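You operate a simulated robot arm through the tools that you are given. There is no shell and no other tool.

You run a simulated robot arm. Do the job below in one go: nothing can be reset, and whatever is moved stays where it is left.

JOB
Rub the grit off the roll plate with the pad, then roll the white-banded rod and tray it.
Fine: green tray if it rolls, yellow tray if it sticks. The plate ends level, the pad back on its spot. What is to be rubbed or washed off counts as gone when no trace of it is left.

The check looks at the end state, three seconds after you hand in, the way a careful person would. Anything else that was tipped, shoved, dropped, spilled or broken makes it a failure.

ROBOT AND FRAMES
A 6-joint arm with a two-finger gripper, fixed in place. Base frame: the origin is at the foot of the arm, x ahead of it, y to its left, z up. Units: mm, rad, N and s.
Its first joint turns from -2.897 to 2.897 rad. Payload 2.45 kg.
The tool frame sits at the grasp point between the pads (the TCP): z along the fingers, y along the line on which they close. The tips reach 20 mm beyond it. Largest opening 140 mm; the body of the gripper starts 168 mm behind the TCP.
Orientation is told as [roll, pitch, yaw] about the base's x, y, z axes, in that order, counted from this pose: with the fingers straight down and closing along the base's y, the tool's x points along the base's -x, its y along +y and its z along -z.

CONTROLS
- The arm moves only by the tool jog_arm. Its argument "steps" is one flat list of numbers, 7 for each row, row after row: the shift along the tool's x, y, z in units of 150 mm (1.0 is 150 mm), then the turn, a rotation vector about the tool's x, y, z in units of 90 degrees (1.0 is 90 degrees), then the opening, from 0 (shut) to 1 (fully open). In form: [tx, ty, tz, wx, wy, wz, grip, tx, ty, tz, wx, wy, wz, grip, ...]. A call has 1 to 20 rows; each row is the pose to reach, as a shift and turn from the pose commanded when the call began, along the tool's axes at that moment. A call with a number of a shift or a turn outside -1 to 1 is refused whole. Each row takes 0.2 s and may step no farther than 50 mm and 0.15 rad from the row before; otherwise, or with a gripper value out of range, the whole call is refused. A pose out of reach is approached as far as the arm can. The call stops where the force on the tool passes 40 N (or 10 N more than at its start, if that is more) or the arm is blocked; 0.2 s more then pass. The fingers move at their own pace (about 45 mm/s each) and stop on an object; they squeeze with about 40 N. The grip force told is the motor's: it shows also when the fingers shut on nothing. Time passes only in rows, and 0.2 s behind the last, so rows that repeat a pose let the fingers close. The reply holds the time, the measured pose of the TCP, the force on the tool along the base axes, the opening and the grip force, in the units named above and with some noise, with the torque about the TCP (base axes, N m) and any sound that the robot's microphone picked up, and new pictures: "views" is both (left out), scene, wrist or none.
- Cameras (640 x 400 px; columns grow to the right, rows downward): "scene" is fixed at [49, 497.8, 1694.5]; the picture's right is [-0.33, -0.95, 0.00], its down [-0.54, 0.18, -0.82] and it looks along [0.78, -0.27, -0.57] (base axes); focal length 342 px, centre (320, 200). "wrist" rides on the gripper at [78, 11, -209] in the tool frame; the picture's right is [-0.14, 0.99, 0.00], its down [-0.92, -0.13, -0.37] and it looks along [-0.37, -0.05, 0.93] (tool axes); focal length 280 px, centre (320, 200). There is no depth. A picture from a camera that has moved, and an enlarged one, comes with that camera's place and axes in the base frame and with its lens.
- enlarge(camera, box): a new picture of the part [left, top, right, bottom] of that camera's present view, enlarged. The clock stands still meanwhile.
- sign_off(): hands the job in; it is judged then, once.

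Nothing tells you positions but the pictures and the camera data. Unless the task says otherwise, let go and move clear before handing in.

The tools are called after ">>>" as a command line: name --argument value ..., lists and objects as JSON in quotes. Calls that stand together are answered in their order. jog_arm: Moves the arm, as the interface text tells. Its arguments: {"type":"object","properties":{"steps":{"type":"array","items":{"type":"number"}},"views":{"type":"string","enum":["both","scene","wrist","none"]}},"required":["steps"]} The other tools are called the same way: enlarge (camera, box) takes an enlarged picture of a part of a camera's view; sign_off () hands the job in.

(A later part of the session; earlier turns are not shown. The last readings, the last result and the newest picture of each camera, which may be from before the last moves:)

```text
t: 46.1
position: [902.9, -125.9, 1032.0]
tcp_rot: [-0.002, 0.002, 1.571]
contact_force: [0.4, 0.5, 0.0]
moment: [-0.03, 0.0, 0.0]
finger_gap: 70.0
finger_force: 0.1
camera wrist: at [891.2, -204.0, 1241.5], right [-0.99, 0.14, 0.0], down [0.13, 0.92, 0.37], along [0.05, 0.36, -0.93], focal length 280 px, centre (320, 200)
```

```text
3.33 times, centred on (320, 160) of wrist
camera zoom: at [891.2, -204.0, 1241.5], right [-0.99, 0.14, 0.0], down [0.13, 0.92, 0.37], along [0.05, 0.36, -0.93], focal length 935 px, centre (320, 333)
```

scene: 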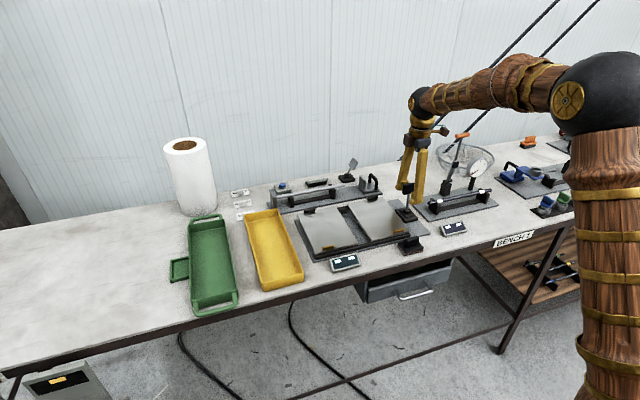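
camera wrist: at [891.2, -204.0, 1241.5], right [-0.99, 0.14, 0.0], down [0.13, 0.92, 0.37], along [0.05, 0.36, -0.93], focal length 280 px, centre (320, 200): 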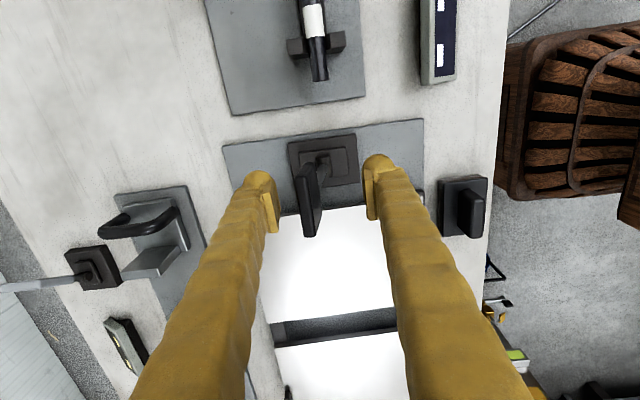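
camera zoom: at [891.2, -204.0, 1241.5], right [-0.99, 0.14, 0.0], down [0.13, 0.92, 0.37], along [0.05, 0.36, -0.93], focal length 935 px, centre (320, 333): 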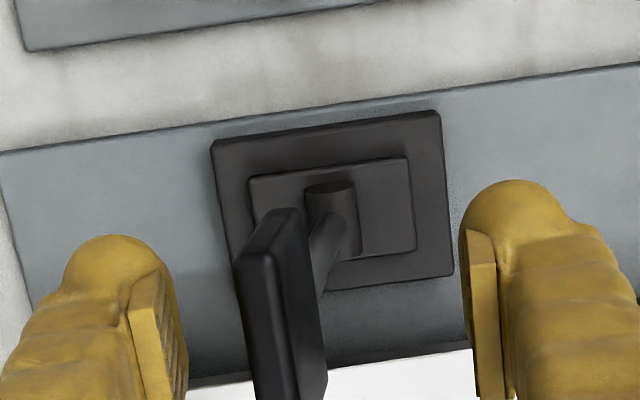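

The lever stays where it is put. I'll now push it back to its original position with the near finger and check whether "level" is an end stop.

>>> jog_arm --steps '[0, -0.08, 0, 0, 0, 0, 0.42, 0, -0.12, 0, 0, 0, 0, 0.36, 0, -0.16, 0, 0, 0, 0, 0.36, 0, -0.2, 0, 0, 0, 0, 0.36, 0, -0.24, 0, 0, 0, 0, 0.36, 0, -0.27, 0, 0, 0, 0, 0.36]'

>>> enlarge --camera "scene" --box '[290, 150, 450, 270]'

>>> enlarge --camera "wrist" --box '[240, 100, 400, 220]'

```text
t: 47.5
position: [943.6, -126.9, 1031.5]
tcp_rot: [-0.003, 0.001, 1.571]
contact_force: [-0.2, -0.5, -0.8]
moment: [-0.03, 0.01, 0.0]
finger_gap: 50.3
finger_force: 0.1
camera wrist: at [931.8, -204.1, 1241.6], right [-0.99, 0.14, 0.0], down [0.13, 0.92, 0.37], along [0.05, 0.36, -0.93], focal length 280 px, centre (320, 200)
```

scene: 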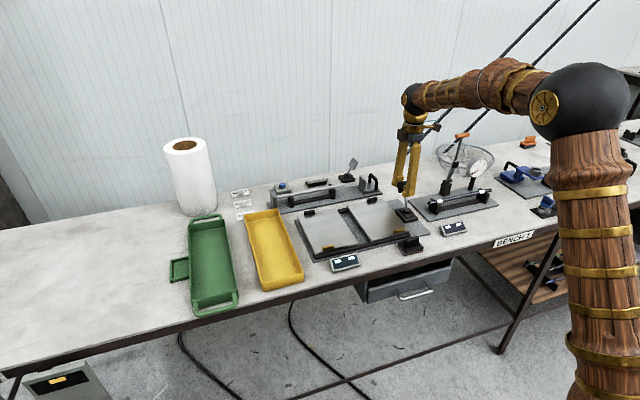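
wrist: 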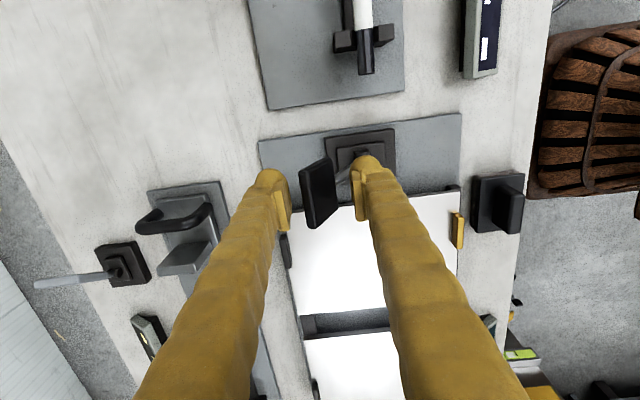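

```text
3.33 times, centred on (370, 210) of scene
camera zoom: at [49.0, 497.8, 1694.5], right [-0.33, -0.95, 0.0], down [-0.54, 0.18, -0.82], along [0.78, -0.27, -0.57], focal length 1140 px, centre (153, 167)
```

zoom: 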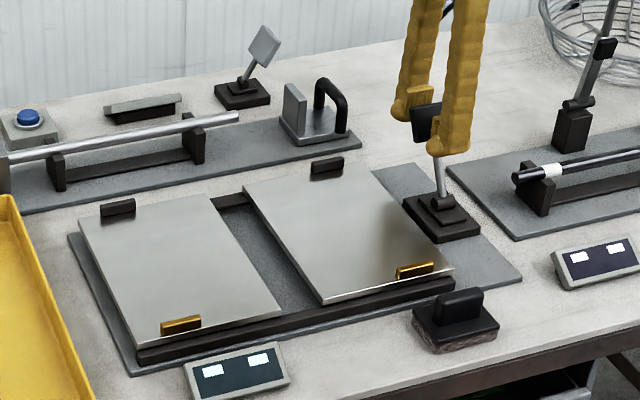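

```text
3.33 times, centred on (320, 160) of wrist
camera zoom: at [931.8, -204.1, 1241.6], right [-0.99, 0.14, 0.0], down [0.13, 0.92, 0.37], along [0.05, 0.36, -0.93], focal length 935 px, centre (320, 333)
```

zoom: 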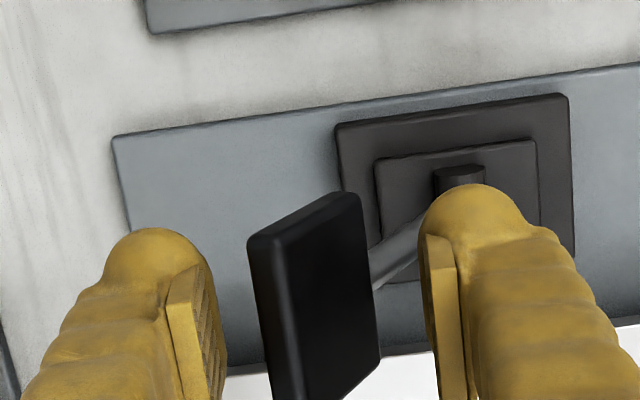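

The lever has gone back to its original lean without finger contact. I'll retreat upward and compare with the first picture.

>>> jog_arm --steps '[0, 0, -0.2, 0, 0, 0, 0.5, 0, 0, -0.4, 0, 0, 0, 0.5, 0.2, 0.05, -0.6, 0, 0, 0, 0.5, 0.45, 0.1, -0.7, 0, 0, 0, 0.5, 0.7, 0.2, -0.7, 0, 0, 0, 0.5, 1, 0.3, -0.7, 0, 0, 0, 0.5]'

>>> enlarge --camera "scene" --box '[260, 160, 420, 280]'

>>> enlarge --camera "wrist" --box '[180, 0, 480, 220]'

```text
t: 48.9
position: [897.8, -276.0, 1137.0]
tcp_rot: [-0.004, 0.0, 1.57]
contact_force: [0.3, 0.2, -0.5]
moment: [-0.02, 0.04, -0.03]
finger_gap: 70.0
finger_force: 0.1
camera wrist: at [886.0, -354.2, 1346.6], right [-0.99, 0.14, 0.0], down [0.13, 0.92, 0.37], along [0.05, 0.36, -0.93], focal length 280 px, centre (320, 200)
```

scene: 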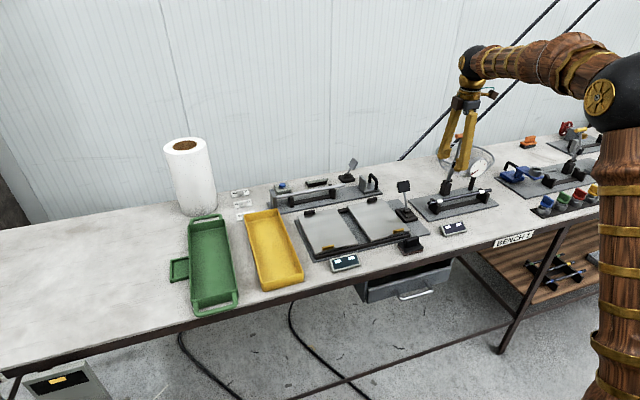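
wrist: 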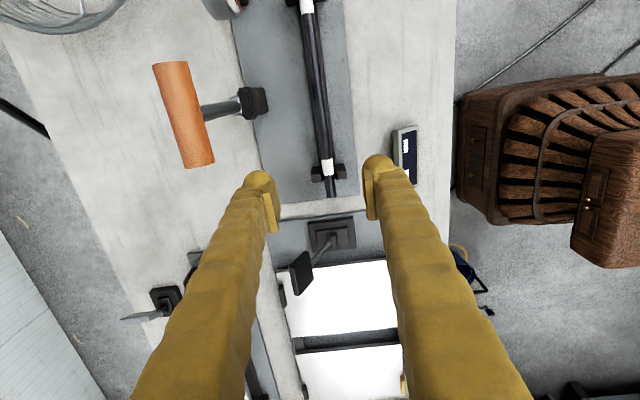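

```text
3.33 times, centred on (340, 220) of scene
camera zoom: at [49.0, 497.8, 1694.5], right [-0.33, -0.95, 0.0], down [-0.54, 0.18, -0.82], along [0.78, -0.27, -0.57], focal length 1140 px, centre (253, 133)
```

zoom: 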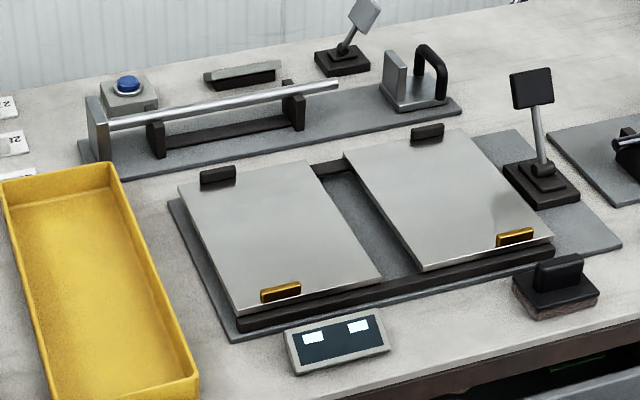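

```text
1.82 times, centred on (330, 110) of wrist
camera zoom: at [886.0, -354.2, 1346.6], right [-0.99, 0.14, 0.0], down [0.13, 0.92, 0.37], along [0.05, 0.36, -0.93], focal length 510 px, centre (302, 364)
```

zoom: 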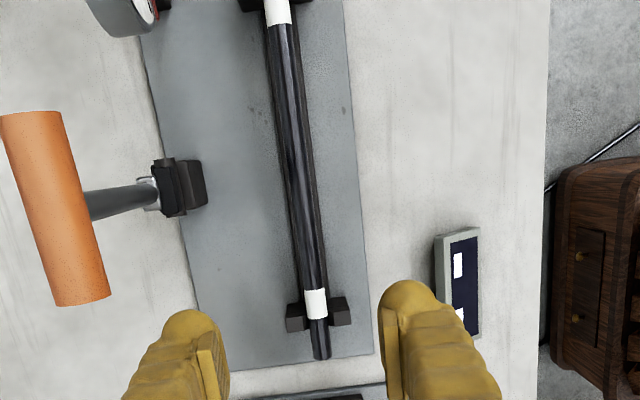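

The plate is level again, identical to the first picture. The rod lies along y at x ≈ 889.5, z ≈ 971, with its middle at y ≈ -347. The orange press handle is close behind it, so I'll tilt the gripper 15° back toward the robot and approach.

>>> jog_arm --steps '[0.16, 0, 0, 0.083, 0, 0, 0.5, 0.32, 0.03, 0, 0.1667, 0, 0, 0.45, 0.477, 0.055, 0.05, 0.1667, 0, 0, 0.4, 0.477, 0.055, 0.25, 0.1667, 0, 0, 0.36, 0.477, 0.055, 0.4, 0.1667, 0, 0, 0.36, 0.477, 0.055, 0.513, 0.1667, 0, 0, 0.36]'

>>> enlarge --camera "wrist" --box '[200, 50, 440, 220]'

>>> enlarge --camera "scene" --box '[400, 80, 520, 230]'

```text
t: 50.3
position: [889.8, -347.7, 1058.9]
tcp_rot: [-0.265, 0.001, 1.57]
contact_force: [0.3, -0.5, -1.1]
moment: [0.02, -0.03, -0.02]
finger_gap: 50.6
finger_force: 0.0
camera wrist: at [824.8, -425.5, 1258.8], right [-0.96, 0.14, -0.26], down [0.03, 0.92, 0.39], along [0.29, 0.36, -0.88], focal length 280 px, centre (320, 200)
```

scene: 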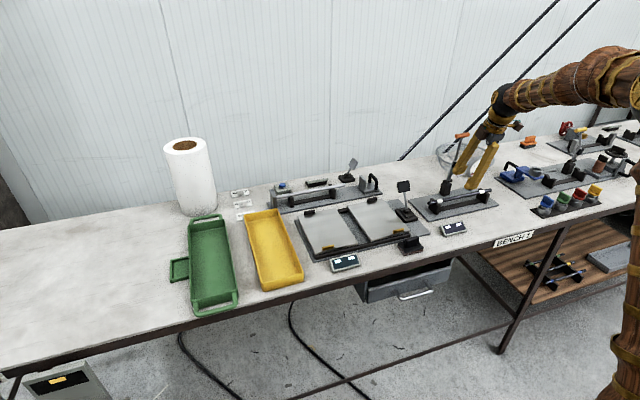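
wrist: 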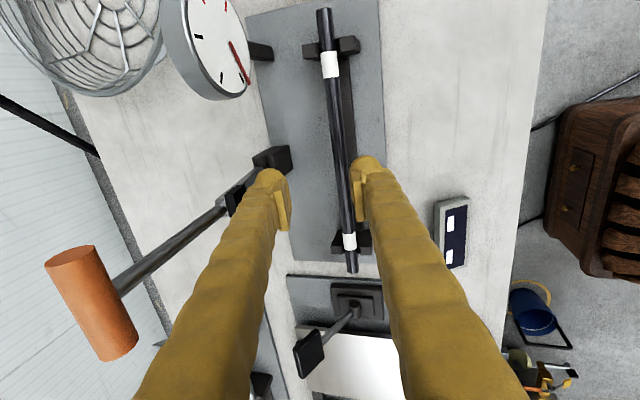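

```text
2.35 times, centred on (320, 135) of wrist
camera zoom: at [824.8, -425.5, 1258.8], right [-0.96, 0.14, -0.26], down [0.03, 0.92, 0.39], along [0.29, 0.36, -0.88], focal length 660 px, centre (320, 353)
```

zoom: 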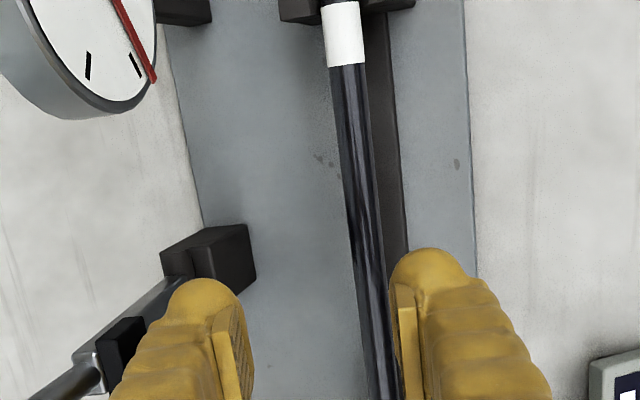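

```text
2.67 times, centred on (460, 155) of scene
camera zoom: at [49.0, 497.8, 1694.5], right [-0.33, -0.95, 0.0], down [-0.54, 0.18, -0.82], along [0.78, -0.27, -0.57], focal length 912 px, centre (-53, 320)
```

zoom: 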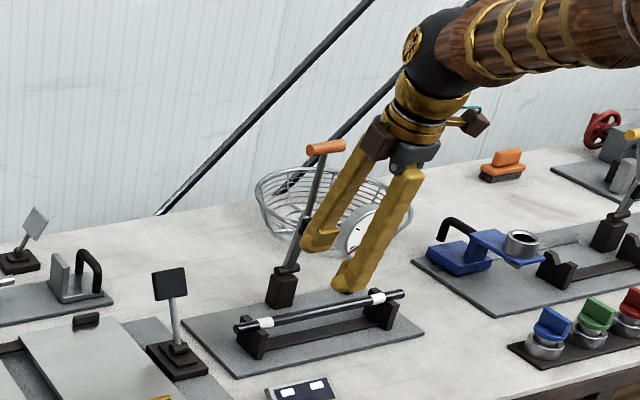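

The gripper is clear of the press handle. I'll go straight down to the rod with a narrower opening.

>>> jog_arm --steps '[0, 0.0518, 0.1932, 0, 0, 0, 0.26, 0, 0.095, 0.354, 0, 0, 0, 0.26, 0, 0.1209, 0.4508, 0, 0, 0, 0.26, 0, 0.1209, 0.4508, 0, 0, 0, 0.26]'

>>> enlarge --camera "wrist" --box '[240, 100, 400, 220]'

>>> enlarge --camera "scene" --box '[420, 120, 510, 230]'

```text
t: 51.3
position: [890.2, -348.4, 989.0]
tcp_rot: [-0.263, -0.002, 1.571]
contact_force: [0.4, 0.5, 1.2]
moment: [-0.02, -0.02, 0.01]
finger_gap: 36.2
finger_force: 0.0
camera wrist: at [825.4, -425.6, 1188.8], right [-0.96, 0.14, -0.26], down [0.03, 0.92, 0.39], along [0.29, 0.36, -0.88], focal length 280 px, centre (320, 200)
```

scene: 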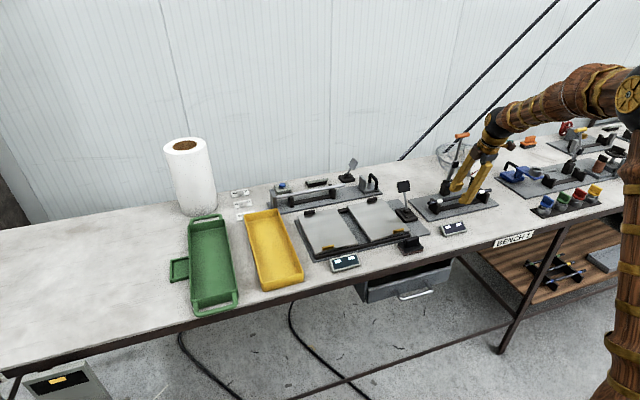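
wrist: 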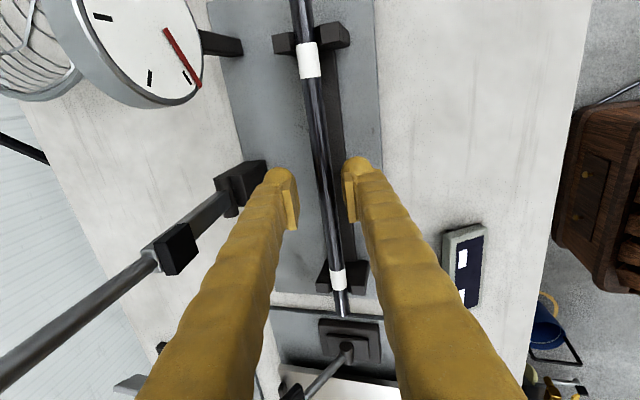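

```text
3.33 times, centred on (320, 160) of wrist
camera zoom: at [825.4, -425.6, 1188.8], right [-0.96, 0.14, -0.26], down [0.03, 0.92, 0.39], along [0.29, 0.36, -0.88], focal length 935 px, centre (320, 333)
```

zoom: 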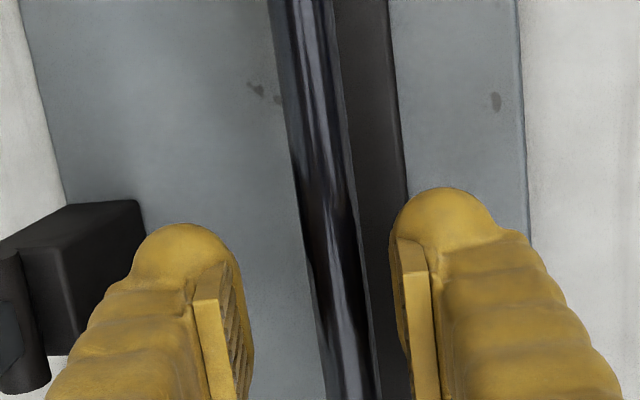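

```text
3.64 times, centred on (465, 175) of scene
camera zoom: at [49.0, 497.8, 1694.5], right [-0.33, -0.95, 0.0], down [-0.54, 0.18, -0.82], along [0.78, -0.27, -0.57], focal length 1244 px, centre (-207, 291)
```

zoom: 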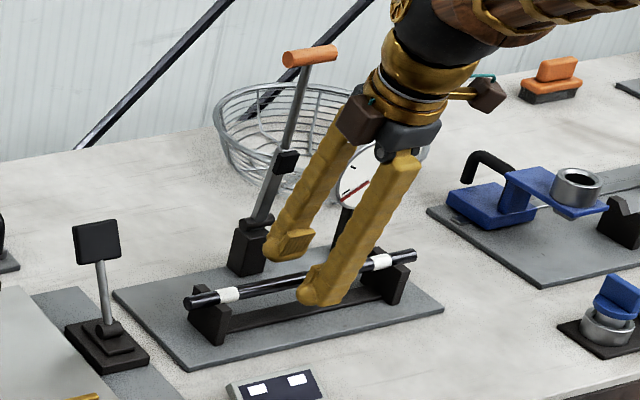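

The rod (about 13 mm thick) sits between the fingers. I'll lower the last 15 mm and close on it.

>>> jog_arm --steps '[0, 0.008, 0.05, 0, 0, 0, 0.26, 0, 0.016, 0.099, 0, 0, 0, 0.26, 0, 0.016, 0.099, 0, 0, 0, 0.15, 0, 0.016, 0.099, 0, 0, 0, 0.05, 0, 0.016, 0.099, 0, 0, 0, 0, 0, 0.016, 0.099, 0, 0, 0, 0]'

>>> enlarge --camera "wrist" --box '[240, 100, 400, 220]'

>>> enlarge --camera "scene" --box '[420, 120, 510, 230]'

```text
t: 52.7
position: [892.0, -348.3, 974.6]
tcp_rot: [-0.263, 0.002, 1.572]
contact_force: [-2.5, 0.0, -0.2]
moment: [-0.09, 0.01, -0.25]
finger_gap: 10.0
finger_force: 37.7
camera wrist: at [826.6, -425.3, 1174.1], right [-0.96, 0.14, -0.26], down [0.03, 0.92, 0.39], along [0.29, 0.36, -0.88], focal length 280 px, centre (320, 200)
```

scene: 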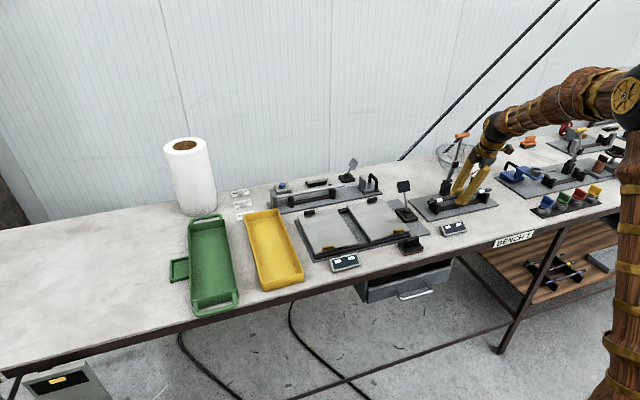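
wrist: 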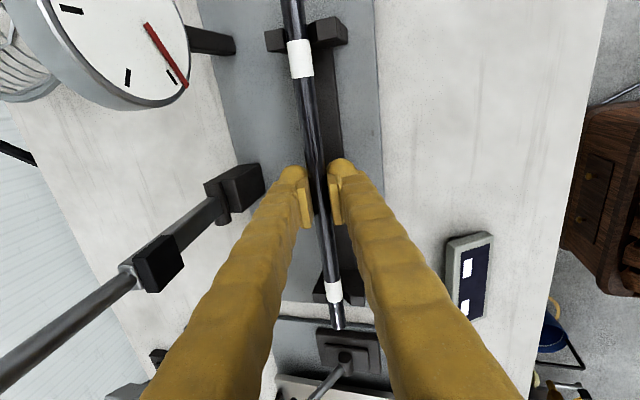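

```text
3.33 times, centred on (320, 160) of wrist
camera zoom: at [826.6, -425.3, 1174.1], right [-0.96, 0.14, -0.26], down [0.03, 0.92, 0.39], along [0.29, 0.36, -0.88], focal length 935 px, centre (320, 333)
```

zoom: 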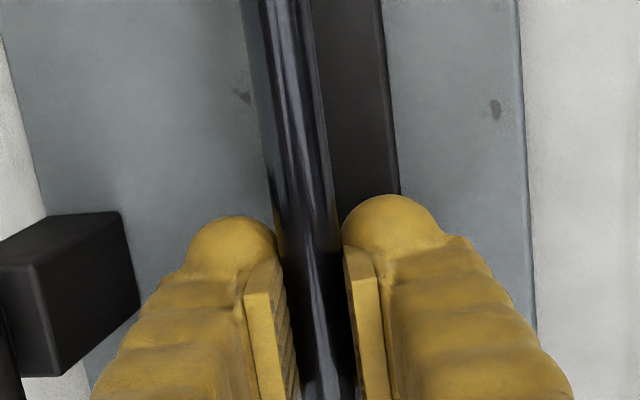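

```text
3.64 times, centred on (465, 175) of scene
camera zoom: at [49.0, 497.8, 1694.5], right [-0.33, -0.95, 0.0], down [-0.54, 0.18, -0.82], along [0.78, -0.27, -0.57], focal length 1244 px, centre (-207, 291)
```

zoom: 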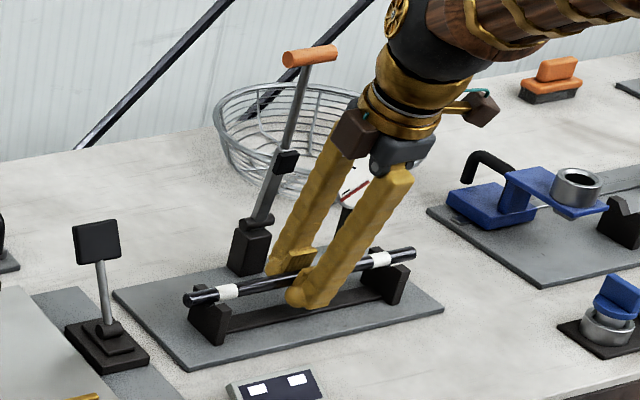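

The rod is gripped (10 mm). I'll lift it slowly and check that it comes up level.

>>> jog_arm --steps '[0, -0.0086, -0.0322, 0, 0, 0, 0, 0, -0.0173, -0.0644, 0, 0, 0, 0, 0, -0.0345, -0.1288, 0, 0, 0, 0, 0, -0.0518, -0.1932, 0, 0, 0, 0]'

>>> enlarge --camera "scene" --box '[420, 120, 510, 230]'

```text
t: 53.7
position: [890.6, -347.1, 1003.9]
tcp_rot: [-0.264, -0.001, 1.569]
contact_force: [-0.2, 1.8, -0.3]
moment: [0.02, -0.01, -0.02]
finger_gap: 9.8
finger_force: 37.4
camera wrist: at [826.4, -425.5, 1204.1], right [-0.96, 0.14, -0.26], down [0.03, 0.92, 0.39], along [0.29, 0.37, -0.88], focal length 280 px, centre (320, 200)
```

scene: 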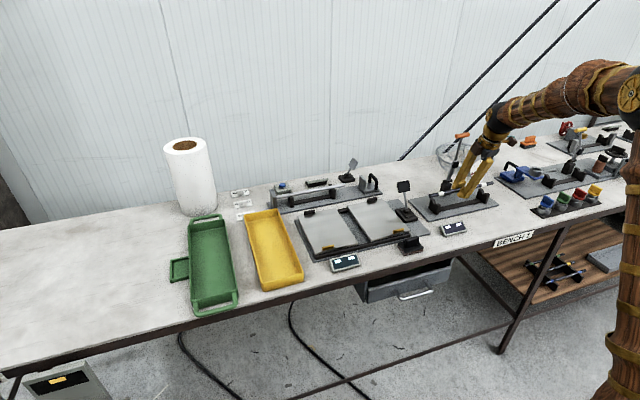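
wrist: 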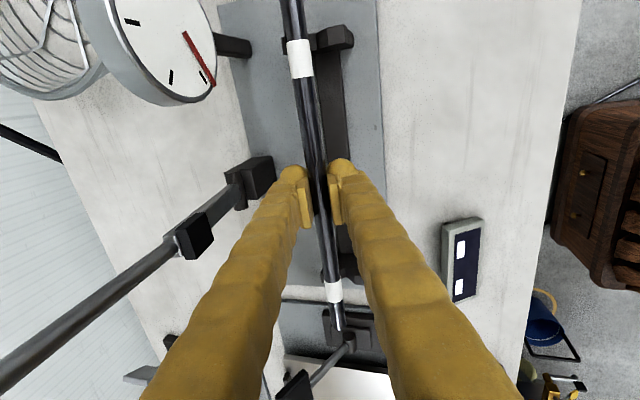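

```text
3.64 times, centred on (465, 175) of scene
camera zoom: at [49.0, 497.8, 1694.5], right [-0.33, -0.95, 0.0], down [-0.54, 0.18, -0.82], along [0.78, -0.27, -0.57], focal length 1244 px, centre (-207, 291)
```

zoom: 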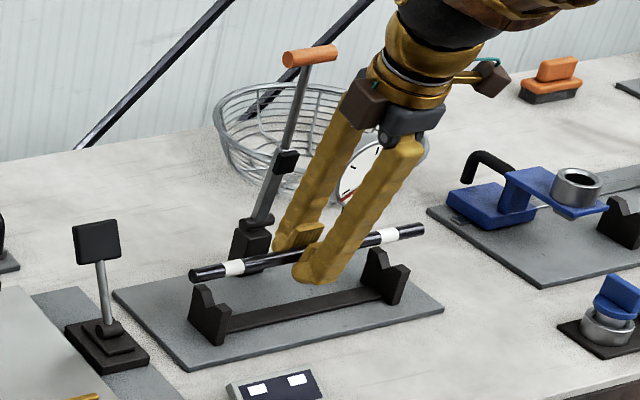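

The rod is up and level. I'll raise it clear of the paddle and carry it toward the plate.

>>> jog_arm --steps '[0, -0.0518, -0.1932, 0, 0, 0, 0, 0, -0.1036, -0.3864, 0, 0, 0, 0, 0, -0.1554, -0.58, 0, 0, 0, 0, -0.2, -0.1727, -0.644, 0, 0, 0, 0, -0.45, -0.1727, -0.644, 0, 0, 0, 0, -0.7, -0.1727, -0.644, 0, 0, 0, 0, -0.95, -0.1727, -0.644, 0, 0, 0, 0]' --views "none"

>>> jog_arm --steps '[-0.25, 0, 0, -0.083, 0, 0, 0, -0.5, 0, 0, -0.1667, 0, 0, 0, -0.75, 0, 0, -0.1667, 0, 0, 0, -1.0, 0, 0, -0.1667, 0, 0, 0, -1.0, 0, 0, -0.1667, 0, 0, 0]'

>>> enlarge --camera "scene" --box '[290, 110, 470, 270]'

```text
t: 55.3
position: [891.8, -204.9, 1105.2]
tcp_rot: [-0.263, 0.001, 1.571]
contact_force: [0.0, 0.6, -0.5]
moment: [-0.01, -0.04, 0.01]
finger_gap: 10.2
finger_force: 37.9
```

```text
t: 56.5
position: [890.9, -53.7, 1105.5]
tcp_rot: [-0.003, 0.001, 1.571]
contact_force: [-0.1, 0.1, -0.9]
moment: [-0.01, 0.01, 0.03]
finger_gap: 10.0
finger_force: 37.7
camera wrist: at [880.2, -132.1, 1314.8], right [-0.99, 0.14, 0.0], down [0.13, 0.92, 0.37], along [0.05, 0.36, -0.93], focal length 280 px, centre (320, 200)
```

scene: 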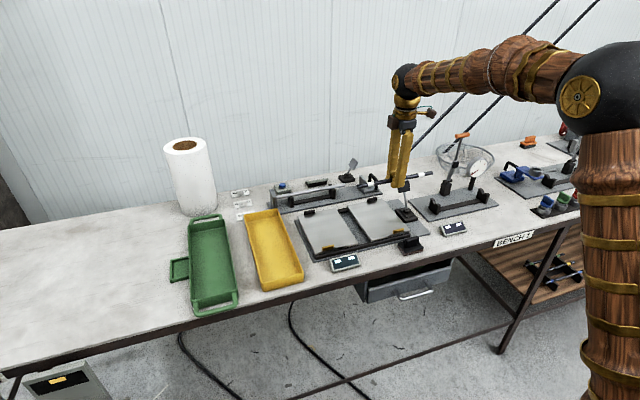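
wrist: 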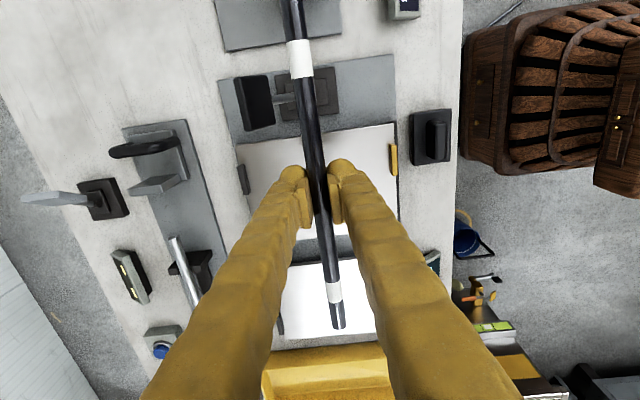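

```text
2.50 times, centred on (380, 190) of scene
camera zoom: at [49.0, 497.8, 1694.5], right [-0.33, -0.95, 0.0], down [-0.54, 0.18, -0.82], along [0.78, -0.27, -0.57], focal length 855 px, centre (170, 225)
```

zoom: 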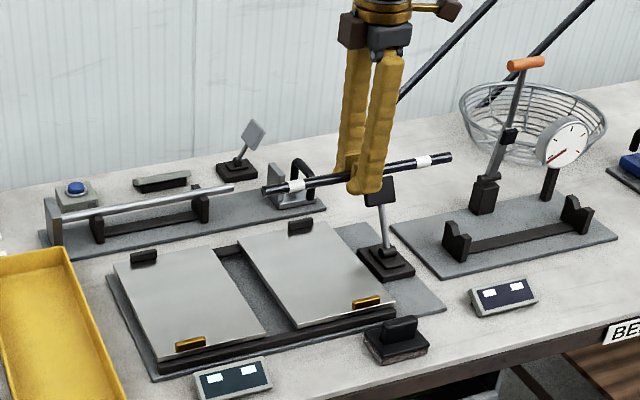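

The rod is centred in the grip and parallel to y. I'll carry it above the gap between the panels, on the far half of the plate.

>>> jog_arm --steps '[-0.25, -0.07, 0, 0, 0, 0, 0, -0.5, -0.14, 0, 0, 0, 0, 0, -0.75, -0.2, 0, 0, 0, 0, 0, -0.967, -0.25, 0, 0, 0, 0, 0, -0.967, -0.25, 0.2, 0, 0, 0, 0, -0.967, -0.25, 0.4, 0, 0, 0, 0, -0.967, -0.25, 0.5, 0, 0, 0, 0]'

>>> enlarge --camera "scene" --box '[280, 150, 430, 270]'

>>> enlarge --camera "wrist" --box '[200, 80, 440, 280]'

```text
t: 58.1
position: [929.0, 91.2, 1028.8]
tcp_rot: [-0.003, 0.0, 1.572]
contact_force: [-0.5, -0.6, -1.0]
moment: [-0.03, 0.0, 0.0]
finger_gap: 10.5
finger_force: 37.8
camera wrist: at [917.6, 12.6, 1239.3], right [-0.99, 0.14, 0.0], down [0.13, 0.92, 0.37], along [0.05, 0.36, -0.93], focal length 280 px, centre (320, 200)
```

scene: 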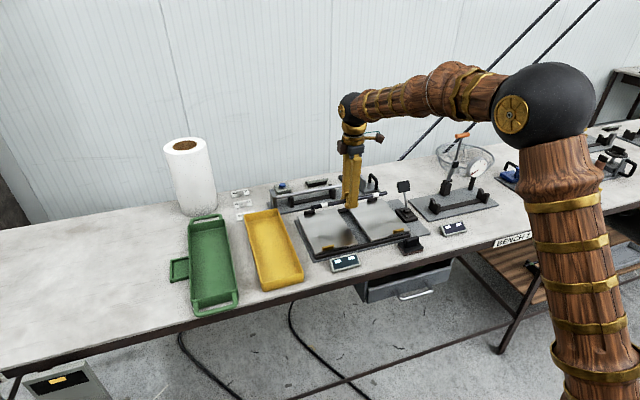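
wrist: 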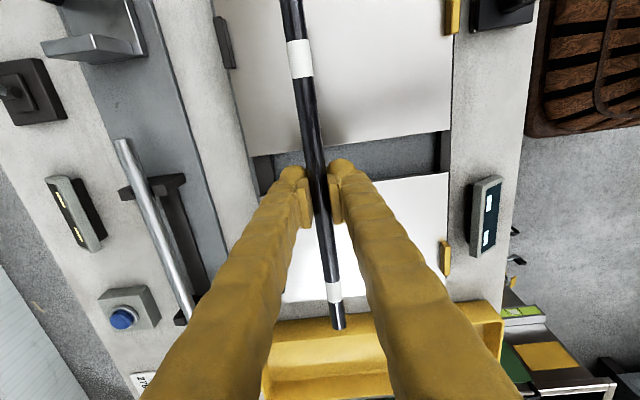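

```text
3.33 times, centred on (355, 210) of scene
camera zoom: at [49.0, 497.8, 1694.5], right [-0.33, -0.95, 0.0], down [-0.54, 0.18, -0.82], along [0.78, -0.27, -0.57], focal length 1140 px, centre (203, 167)
```

zoom: 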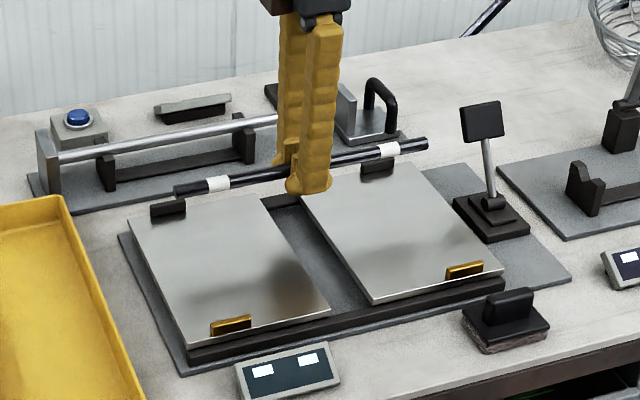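

```text
2.00 times, centred on (320, 180) of wrist
camera zoom: at [917.6, 12.6, 1239.3], right [-0.99, 0.14, 0.0], down [0.13, 0.92, 0.37], along [0.05, 0.36, -0.93], focal length 561 px, centre (320, 240)
```

zoom: 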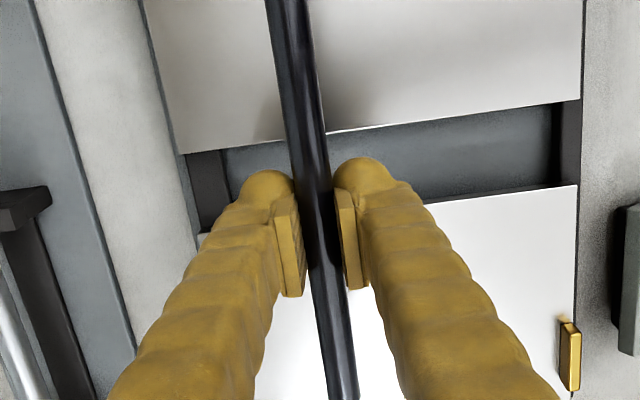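

The gap spans about y 69–116, centred on the fingers. I'll lower the rod toward the plate.

>>> jog_arm --steps '[-0.007, 0, 0.15, 0, 0, 0, 0, -0.007, 0, 0.28, 0, 0, 0, 0, -0.007, 0, 0.37, 0, 0, 0, 0, -0.007, 0, 0.42, 0, 0, 0, 0, -0.007, 0, 0.44, 0, 0, 0, 0]'

>>> enlarge --camera "scene" --box '[280, 150, 430, 270]'

>>> enlarge --camera "wrist" --box '[200, 80, 440, 280]'

```text
t: 59.3
position: [929.0, 90.7, 963.5]
tcp_rot: [-0.003, 0.001, 1.57]
contact_force: [0.6, -5.4, 1.4]
moment: [-0.01, -0.05, 0.03]
finger_gap: 10.1
finger_force: 36.9
camera wrist: at [918.2, 13.0, 1173.5], right [-0.99, 0.14, 0.0], down [0.13, 0.92, 0.37], along [0.05, 0.36, -0.93], focal length 280 px, centre (320, 200)
```

scene: 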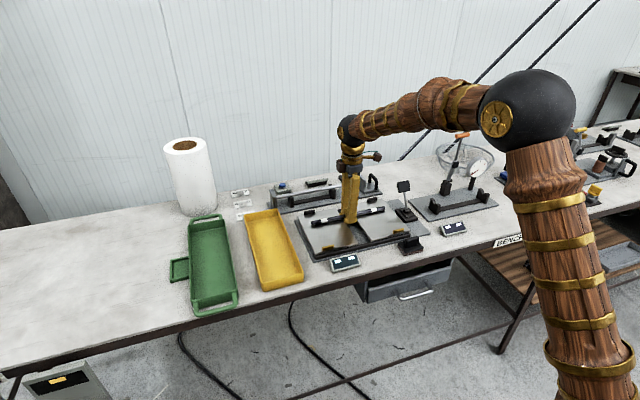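
wrist: 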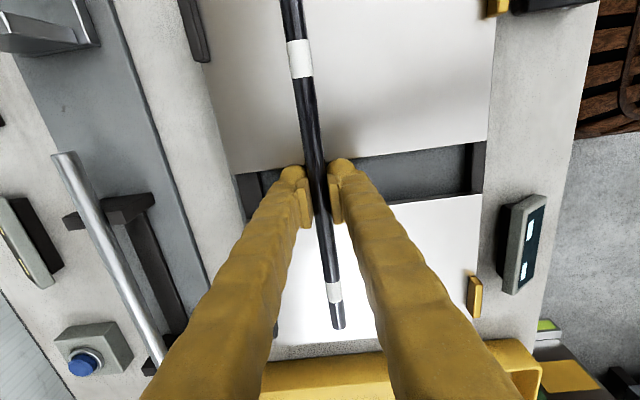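

```text
3.33 times, centred on (355, 210) of scene
camera zoom: at [49.0, 497.8, 1694.5], right [-0.33, -0.95, 0.0], down [-0.54, 0.18, -0.82], along [0.78, -0.27, -0.57], focal length 1140 px, centre (203, 167)
```

zoom: 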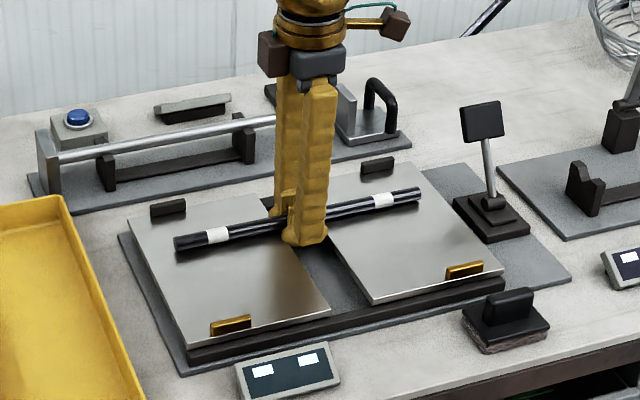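

```text
2.00 times, centred on (320, 180) of wrist
camera zoom: at [918.2, 13.0, 1173.5], right [-0.99, 0.14, 0.0], down [0.13, 0.92, 0.37], along [0.05, 0.36, -0.93], focal length 561 px, centre (320, 240)
```

zoom: 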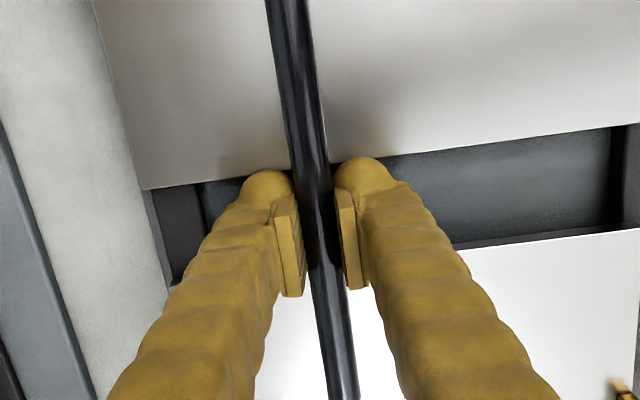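

There's a small sideways force, so a finger is grazing the left panel's inner edge. I'll shift 3 mm to the right and re-read.

>>> jog_arm --steps '[0.01, 0, 0, 0, 0, 0, 0, 0.02, 0, 0, 0, 0, 0, 0, 0.02, 0, 0, 0, 0, 0, 0]' --views "none"

```text
t: 60.1
position: [929.5, 88.4, 963.6]
tcp_rot: [-0.003, 0.0, 1.571]
contact_force: [-0.8, 7.9, -1.9]
moment: [0.14, -0.01, -0.02]
finger_gap: 10.0
finger_force: 37.4
```

>>> jog_arm --steps '[-0.006, 0, 0, 0, 0, 0, 0, -0.011, 0, 0, 0, 0, 0, 0, -0.011, 0, 0, 0, 0, 0, 0]'

>>> enlarge --camera "scene" --box '[310, 170, 400, 240]'

```text
t: 60.9
position: [928.9, 90.2, 963.9]
tcp_rot: [-0.005, 0.002, 1.572]
contact_force: [0.6, 0.6, -1.0]
moment: [-0.01, 0.0, 0.0]
finger_gap: 10.4
finger_force: 37.9
camera wrist: at [918.0, 11.6, 1173.8], right [-0.99, 0.14, 0.0], down [0.13, 0.92, 0.37], along [0.05, 0.36, -0.93], focal length 280 px, centre (320, 200)
```

scene: 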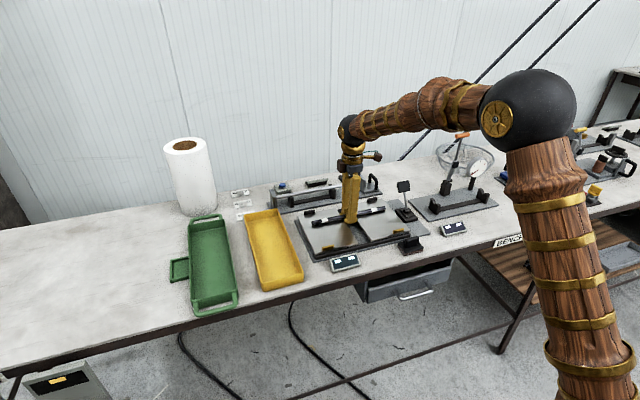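
wrist: 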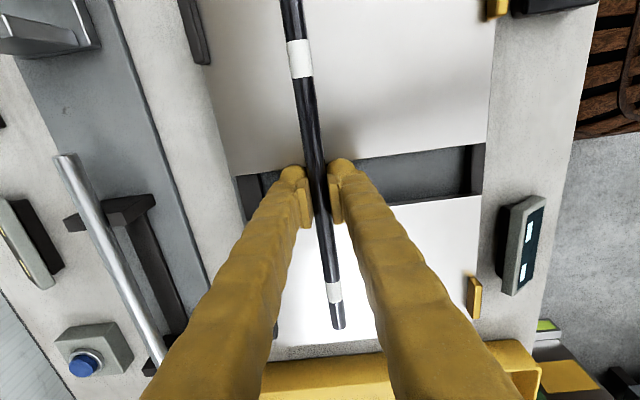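

```text
5.71 times, centred on (355, 205) of scene
camera zoom: at [49.0, 497.8, 1694.5], right [-0.33, -0.95, 0.0], down [-0.54, 0.18, -0.82], along [0.78, -0.27, -0.57], focal length 1954 px, centre (120, 171)
```

zoom: 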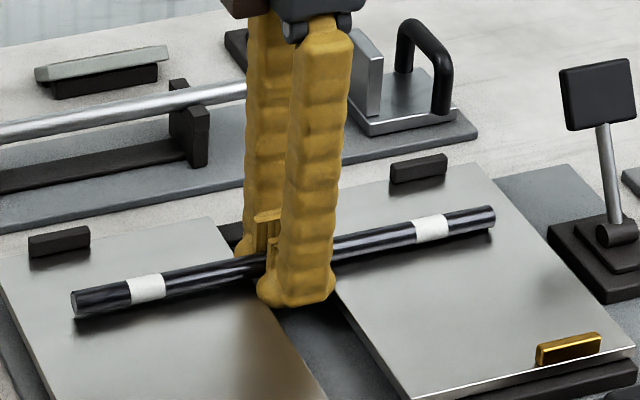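

The forces are now near zero. I'll lower in small steps until the rod rests on the plate.

>>> jog_arm --steps '[0, 0, 0.01, 0, 0, 0, 0, 0, 0, 0.02, 0, 0, 0, 0, 0, 0, 0.027, 0, 0, 0, 0, 0, 0, 0.027, 0, 0, 0, 0]' --views "none"

>>> enlarge --camera "scene" --box '[310, 170, 400, 240]'

```text
t: 61.9
position: [930.4, 89.5, 960.7]
tcp_rot: [-0.005, 0.0, 1.571]
contact_force: [2.3, -2.5, 26.2]
moment: [-0.02, -0.03, -0.01]
finger_gap: 10.1
finger_force: 37.4
```

```text
5.71 times, centred on (355, 205) of scene
camera zoom: at [49.0, 497.8, 1694.5], right [-0.33, -0.95, 0.0], down [-0.54, 0.18, -0.82], along [0.78, -0.27, -0.57], focal length 1954 px, centre (120, 171)
```

zoom: 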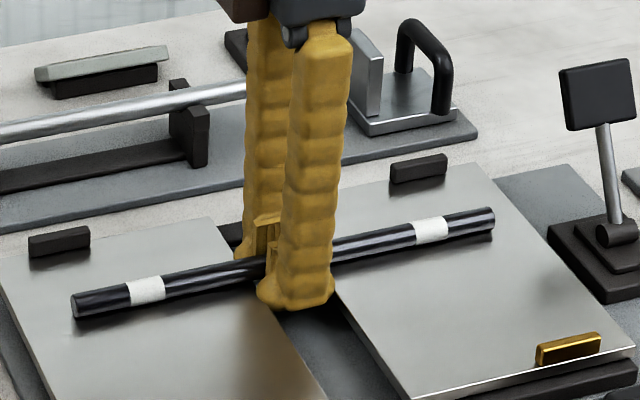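

The rod is resting on the plate (26 N was a bit firm). I'll relieve the pressure and open the fingers gently.

>>> jog_arm --steps '[0, 0, -0.008, 0, 0, 0, 0, 0, 0, -0.014, 0, 0, 0, 0, 0, 0, -0.014, 0, 0, 0, 0.1, 0, 0, -0.014, 0, 0, 0, 0.14, 0, 0, -0.014, 0, 0, 0, 0.2, 0, 0, -0.014, 0, 0, 0, 0.25, 0, 0, -0.014, 0, 0, 0, 0.25]'

>>> enlarge --camera "scene" --box '[310, 170, 400, 240]'

>>> enlarge --camera "wrist" --box '[200, 80, 440, 280]'

```text
t: 63.5
position: [927.5, 89.8, 962.1]
tcp_rot: [-0.001, 0.0, 1.571]
contact_force: [-0.3, -0.3, -0.1]
moment: [0.01, -0.04, 0.03]
finger_gap: 35.1
finger_force: 0.1
camera wrist: at [917.8, 11.7, 1171.7], right [-0.99, 0.14, 0.0], down [0.13, 0.92, 0.37], along [0.05, 0.36, -0.93], focal length 280 px, centre (320, 200)
```

scene: 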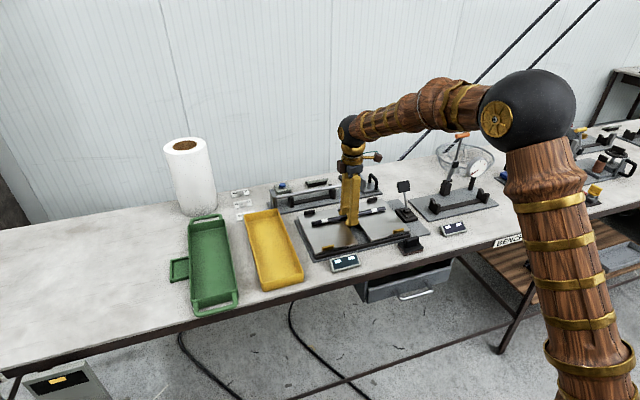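
wrist: 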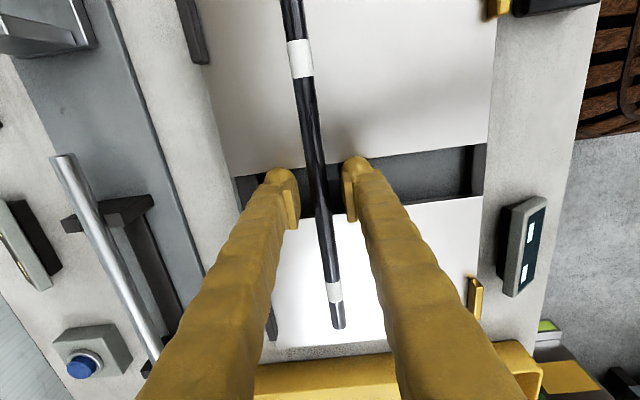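

```text
5.71 times, centred on (355, 205) of scene
camera zoom: at [49.0, 497.8, 1694.5], right [-0.33, -0.95, 0.0], down [-0.54, 0.18, -0.82], along [0.78, -0.27, -0.57], focal length 1954 px, centre (120, 171)
```

zoom: 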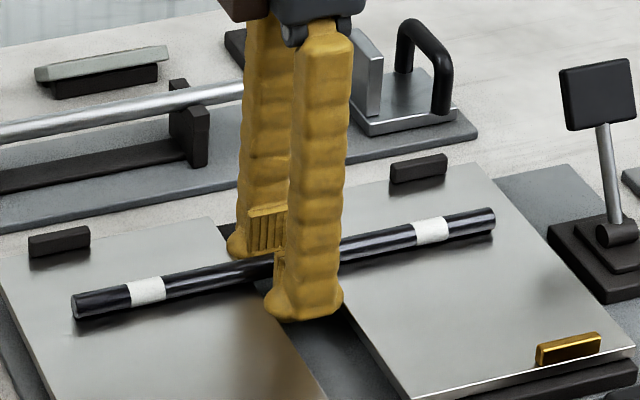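

```text
2.00 times, centred on (320, 180) of wrist
camera zoom: at [917.8, 11.7, 1171.7], right [-0.99, 0.14, 0.0], down [0.13, 0.92, 0.37], along [0.05, 0.36, -0.93], focal length 561 px, centre (320, 240)
```

zoom: 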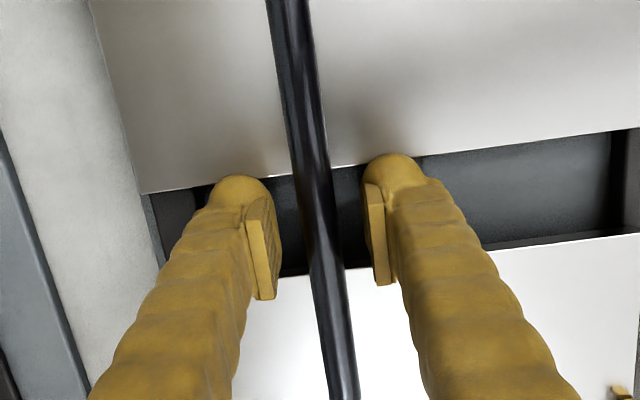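

The rod lies free on the level plate and stays put. I'll lift straight up and go to the lever.

>>> jog_arm --steps '[0, 0, -0.1, 0, 0, 0, 0.25, 0, 0, -0.25, 0, 0, 0, 0.25, 0, 0, -0.5, 0, 0, 0, 0.25, 0, 0, -0.75, 0, 0, 0, 0.3, 0.25, 0, -0.85, 0, 0, 0, 0.4, 0.5, 0, -0.85, 0, 0, 0, 0.5, 0.75, -0.03, -0.85, 0, 0, 0, 0.5, 1, -0.06, -0.85, 0, 0, 0, 0.5]'

>>> enlarge --camera "scene" --box '[280, 150, 430, 270]'

```text
t: 65.3
position: [937.0, -60.4, 1089.0]
tcp_rot: [-0.002, 0.001, 1.573]
contact_force: [0.1, -0.1, -0.8]
moment: [0.0, -0.03, 0.0]
finger_gap: 70.2
finger_force: 0.0
camera wrist: at [925.7, -139.4, 1298.9], right [-0.99, 0.14, 0.0], down [0.13, 0.92, 0.37], along [0.05, 0.36, -0.93], focal length 280 px, centre (320, 200)
```

scene: 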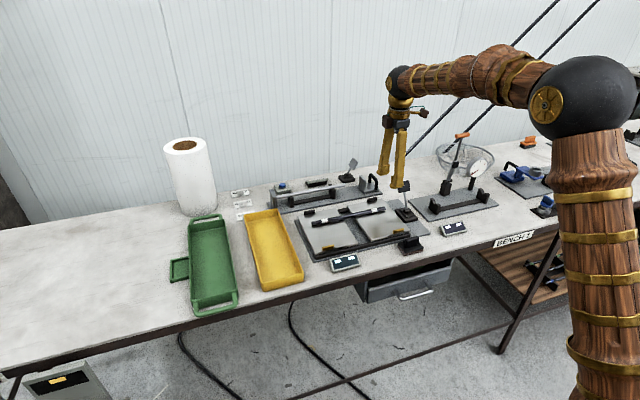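
wrist: 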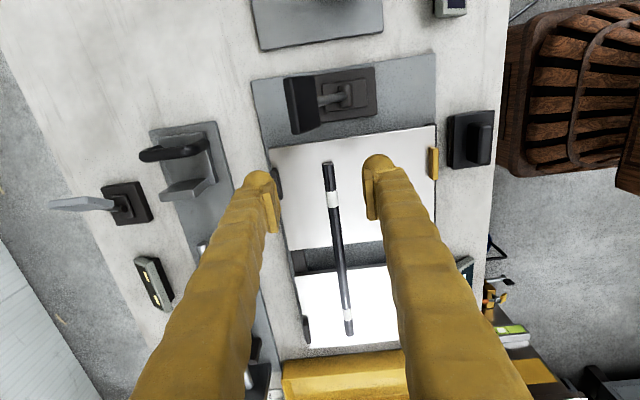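

```text
3.33 times, centred on (355, 210) of scene
camera zoom: at [49.0, 497.8, 1694.5], right [-0.33, -0.95, 0.0], down [-0.54, 0.18, -0.82], along [0.78, -0.27, -0.57], focal length 1140 px, centre (203, 167)
```

zoom: 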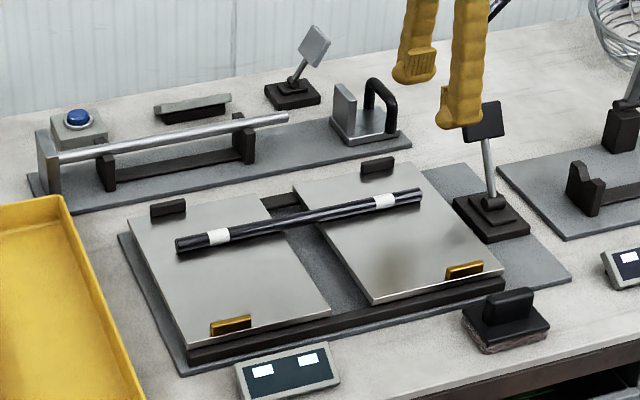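

The rod is waiting on the plate. I'll straddle the lever's paddle again and pull it toward the robot step by step.

>>> jog_arm --steps '[0.25, -0.03, 0, 0, 0, 0, 0.5, 0.44, -0.053, 0, 0, 0, 0, 0.5, 0.44, -0.053, 0.15, 0, 0, 0, 0.5, 0.44, -0.053, 0.3, 0, 0, 0, 0.5, 0.44, -0.053, 0.387, 0, 0, 0, 0.5, 0.44, 0.05, 0.387, 0, 0, 0, 0.5, 0.44, 0.12, 0.387, 0, 0, 0, 0.5, 0.44, 0.17, 0.387, 0, 0, 0, 0.5, 0.44, 0.22, 0.387, 0, 0, 0, 0.5, 0.44, 0.27, 0.387, 0, 0, 0, 0.5]'

>>> enlarge --camera "scene" --box '[280, 150, 430, 270]'

```text
t: 67.5
position: [897.2, -127.2, 1030.7]
tcp_rot: [-0.001, 0.001, 1.57]
contact_force: [1.5, 0.2, 0.1]
moment: [-0.03, 0.04, -0.01]
finger_gap: 71.0
finger_force: 0.7
camera wrist: at [885.9, -204.3, 1240.7], right [-0.99, 0.14, 0.0], down [0.13, 0.92, 0.37], along [0.05, 0.36, -0.93], focal length 280 px, centre (320, 200)
```

scene: 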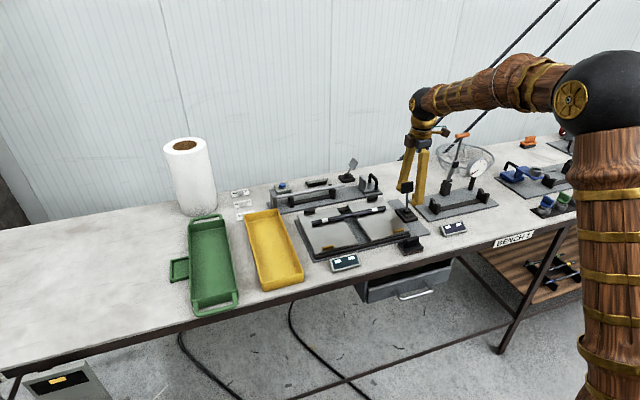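
wrist: 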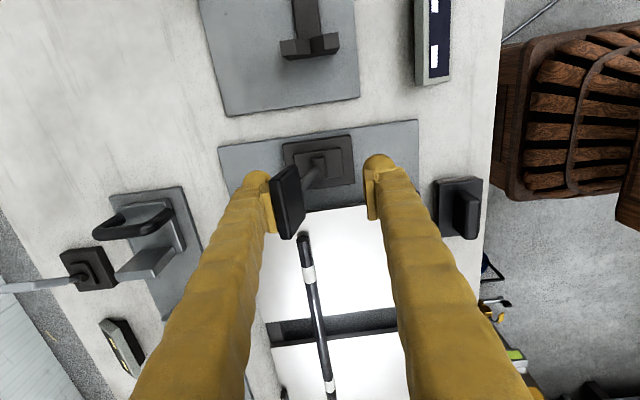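

```text
3.33 times, centred on (355, 210) of scene
camera zoom: at [49.0, 497.8, 1694.5], right [-0.33, -0.95, 0.0], down [-0.54, 0.18, -0.82], along [0.78, -0.27, -0.57], focal length 1140 px, centre (203, 167)
```

zoom: 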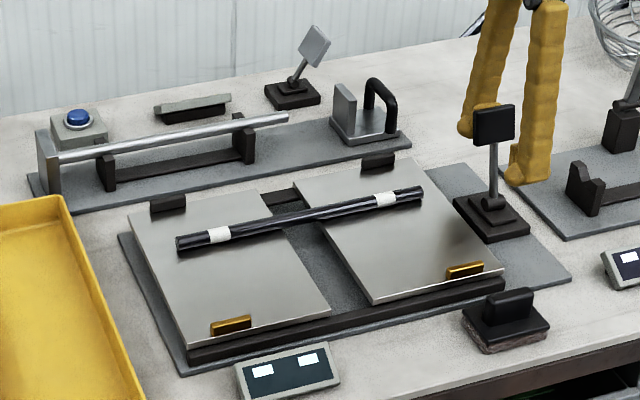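

>>> jog_arm --steps '[0, 0.03, 0, 0, 0, 0, 0.5, 0, 0.06, 0, 0, 0, 0, 0.5, 0, 0.09, 0, 0, 0, 0, 0.5, 0, 0.12, 0, 0, 0, 0, 0.5]' --views "none"

>>> enlarge --camera "scene" --box '[280, 150, 430, 270]'

```text
t: 68.5
position: [878.7, -125.8, 1030.0]
tcp_rot: [-0.005, 0.0, 1.572]
contact_force: [1.9, -0.4, 0.0]
moment: [-0.02, 0.03, 0.0]
finger_gap: 70.8
finger_force: 0.8
```

```text
3.33 times, centred on (355, 210) of scene
camera zoom: at [49.0, 497.8, 1694.5], right [-0.33, -0.95, 0.0], down [-0.54, 0.18, -0.82], along [0.78, -0.27, -0.57], focal length 1140 px, centre (203, 167)
```

zoom: 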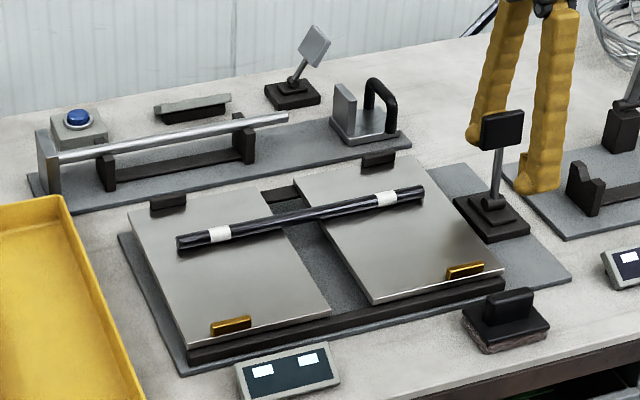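

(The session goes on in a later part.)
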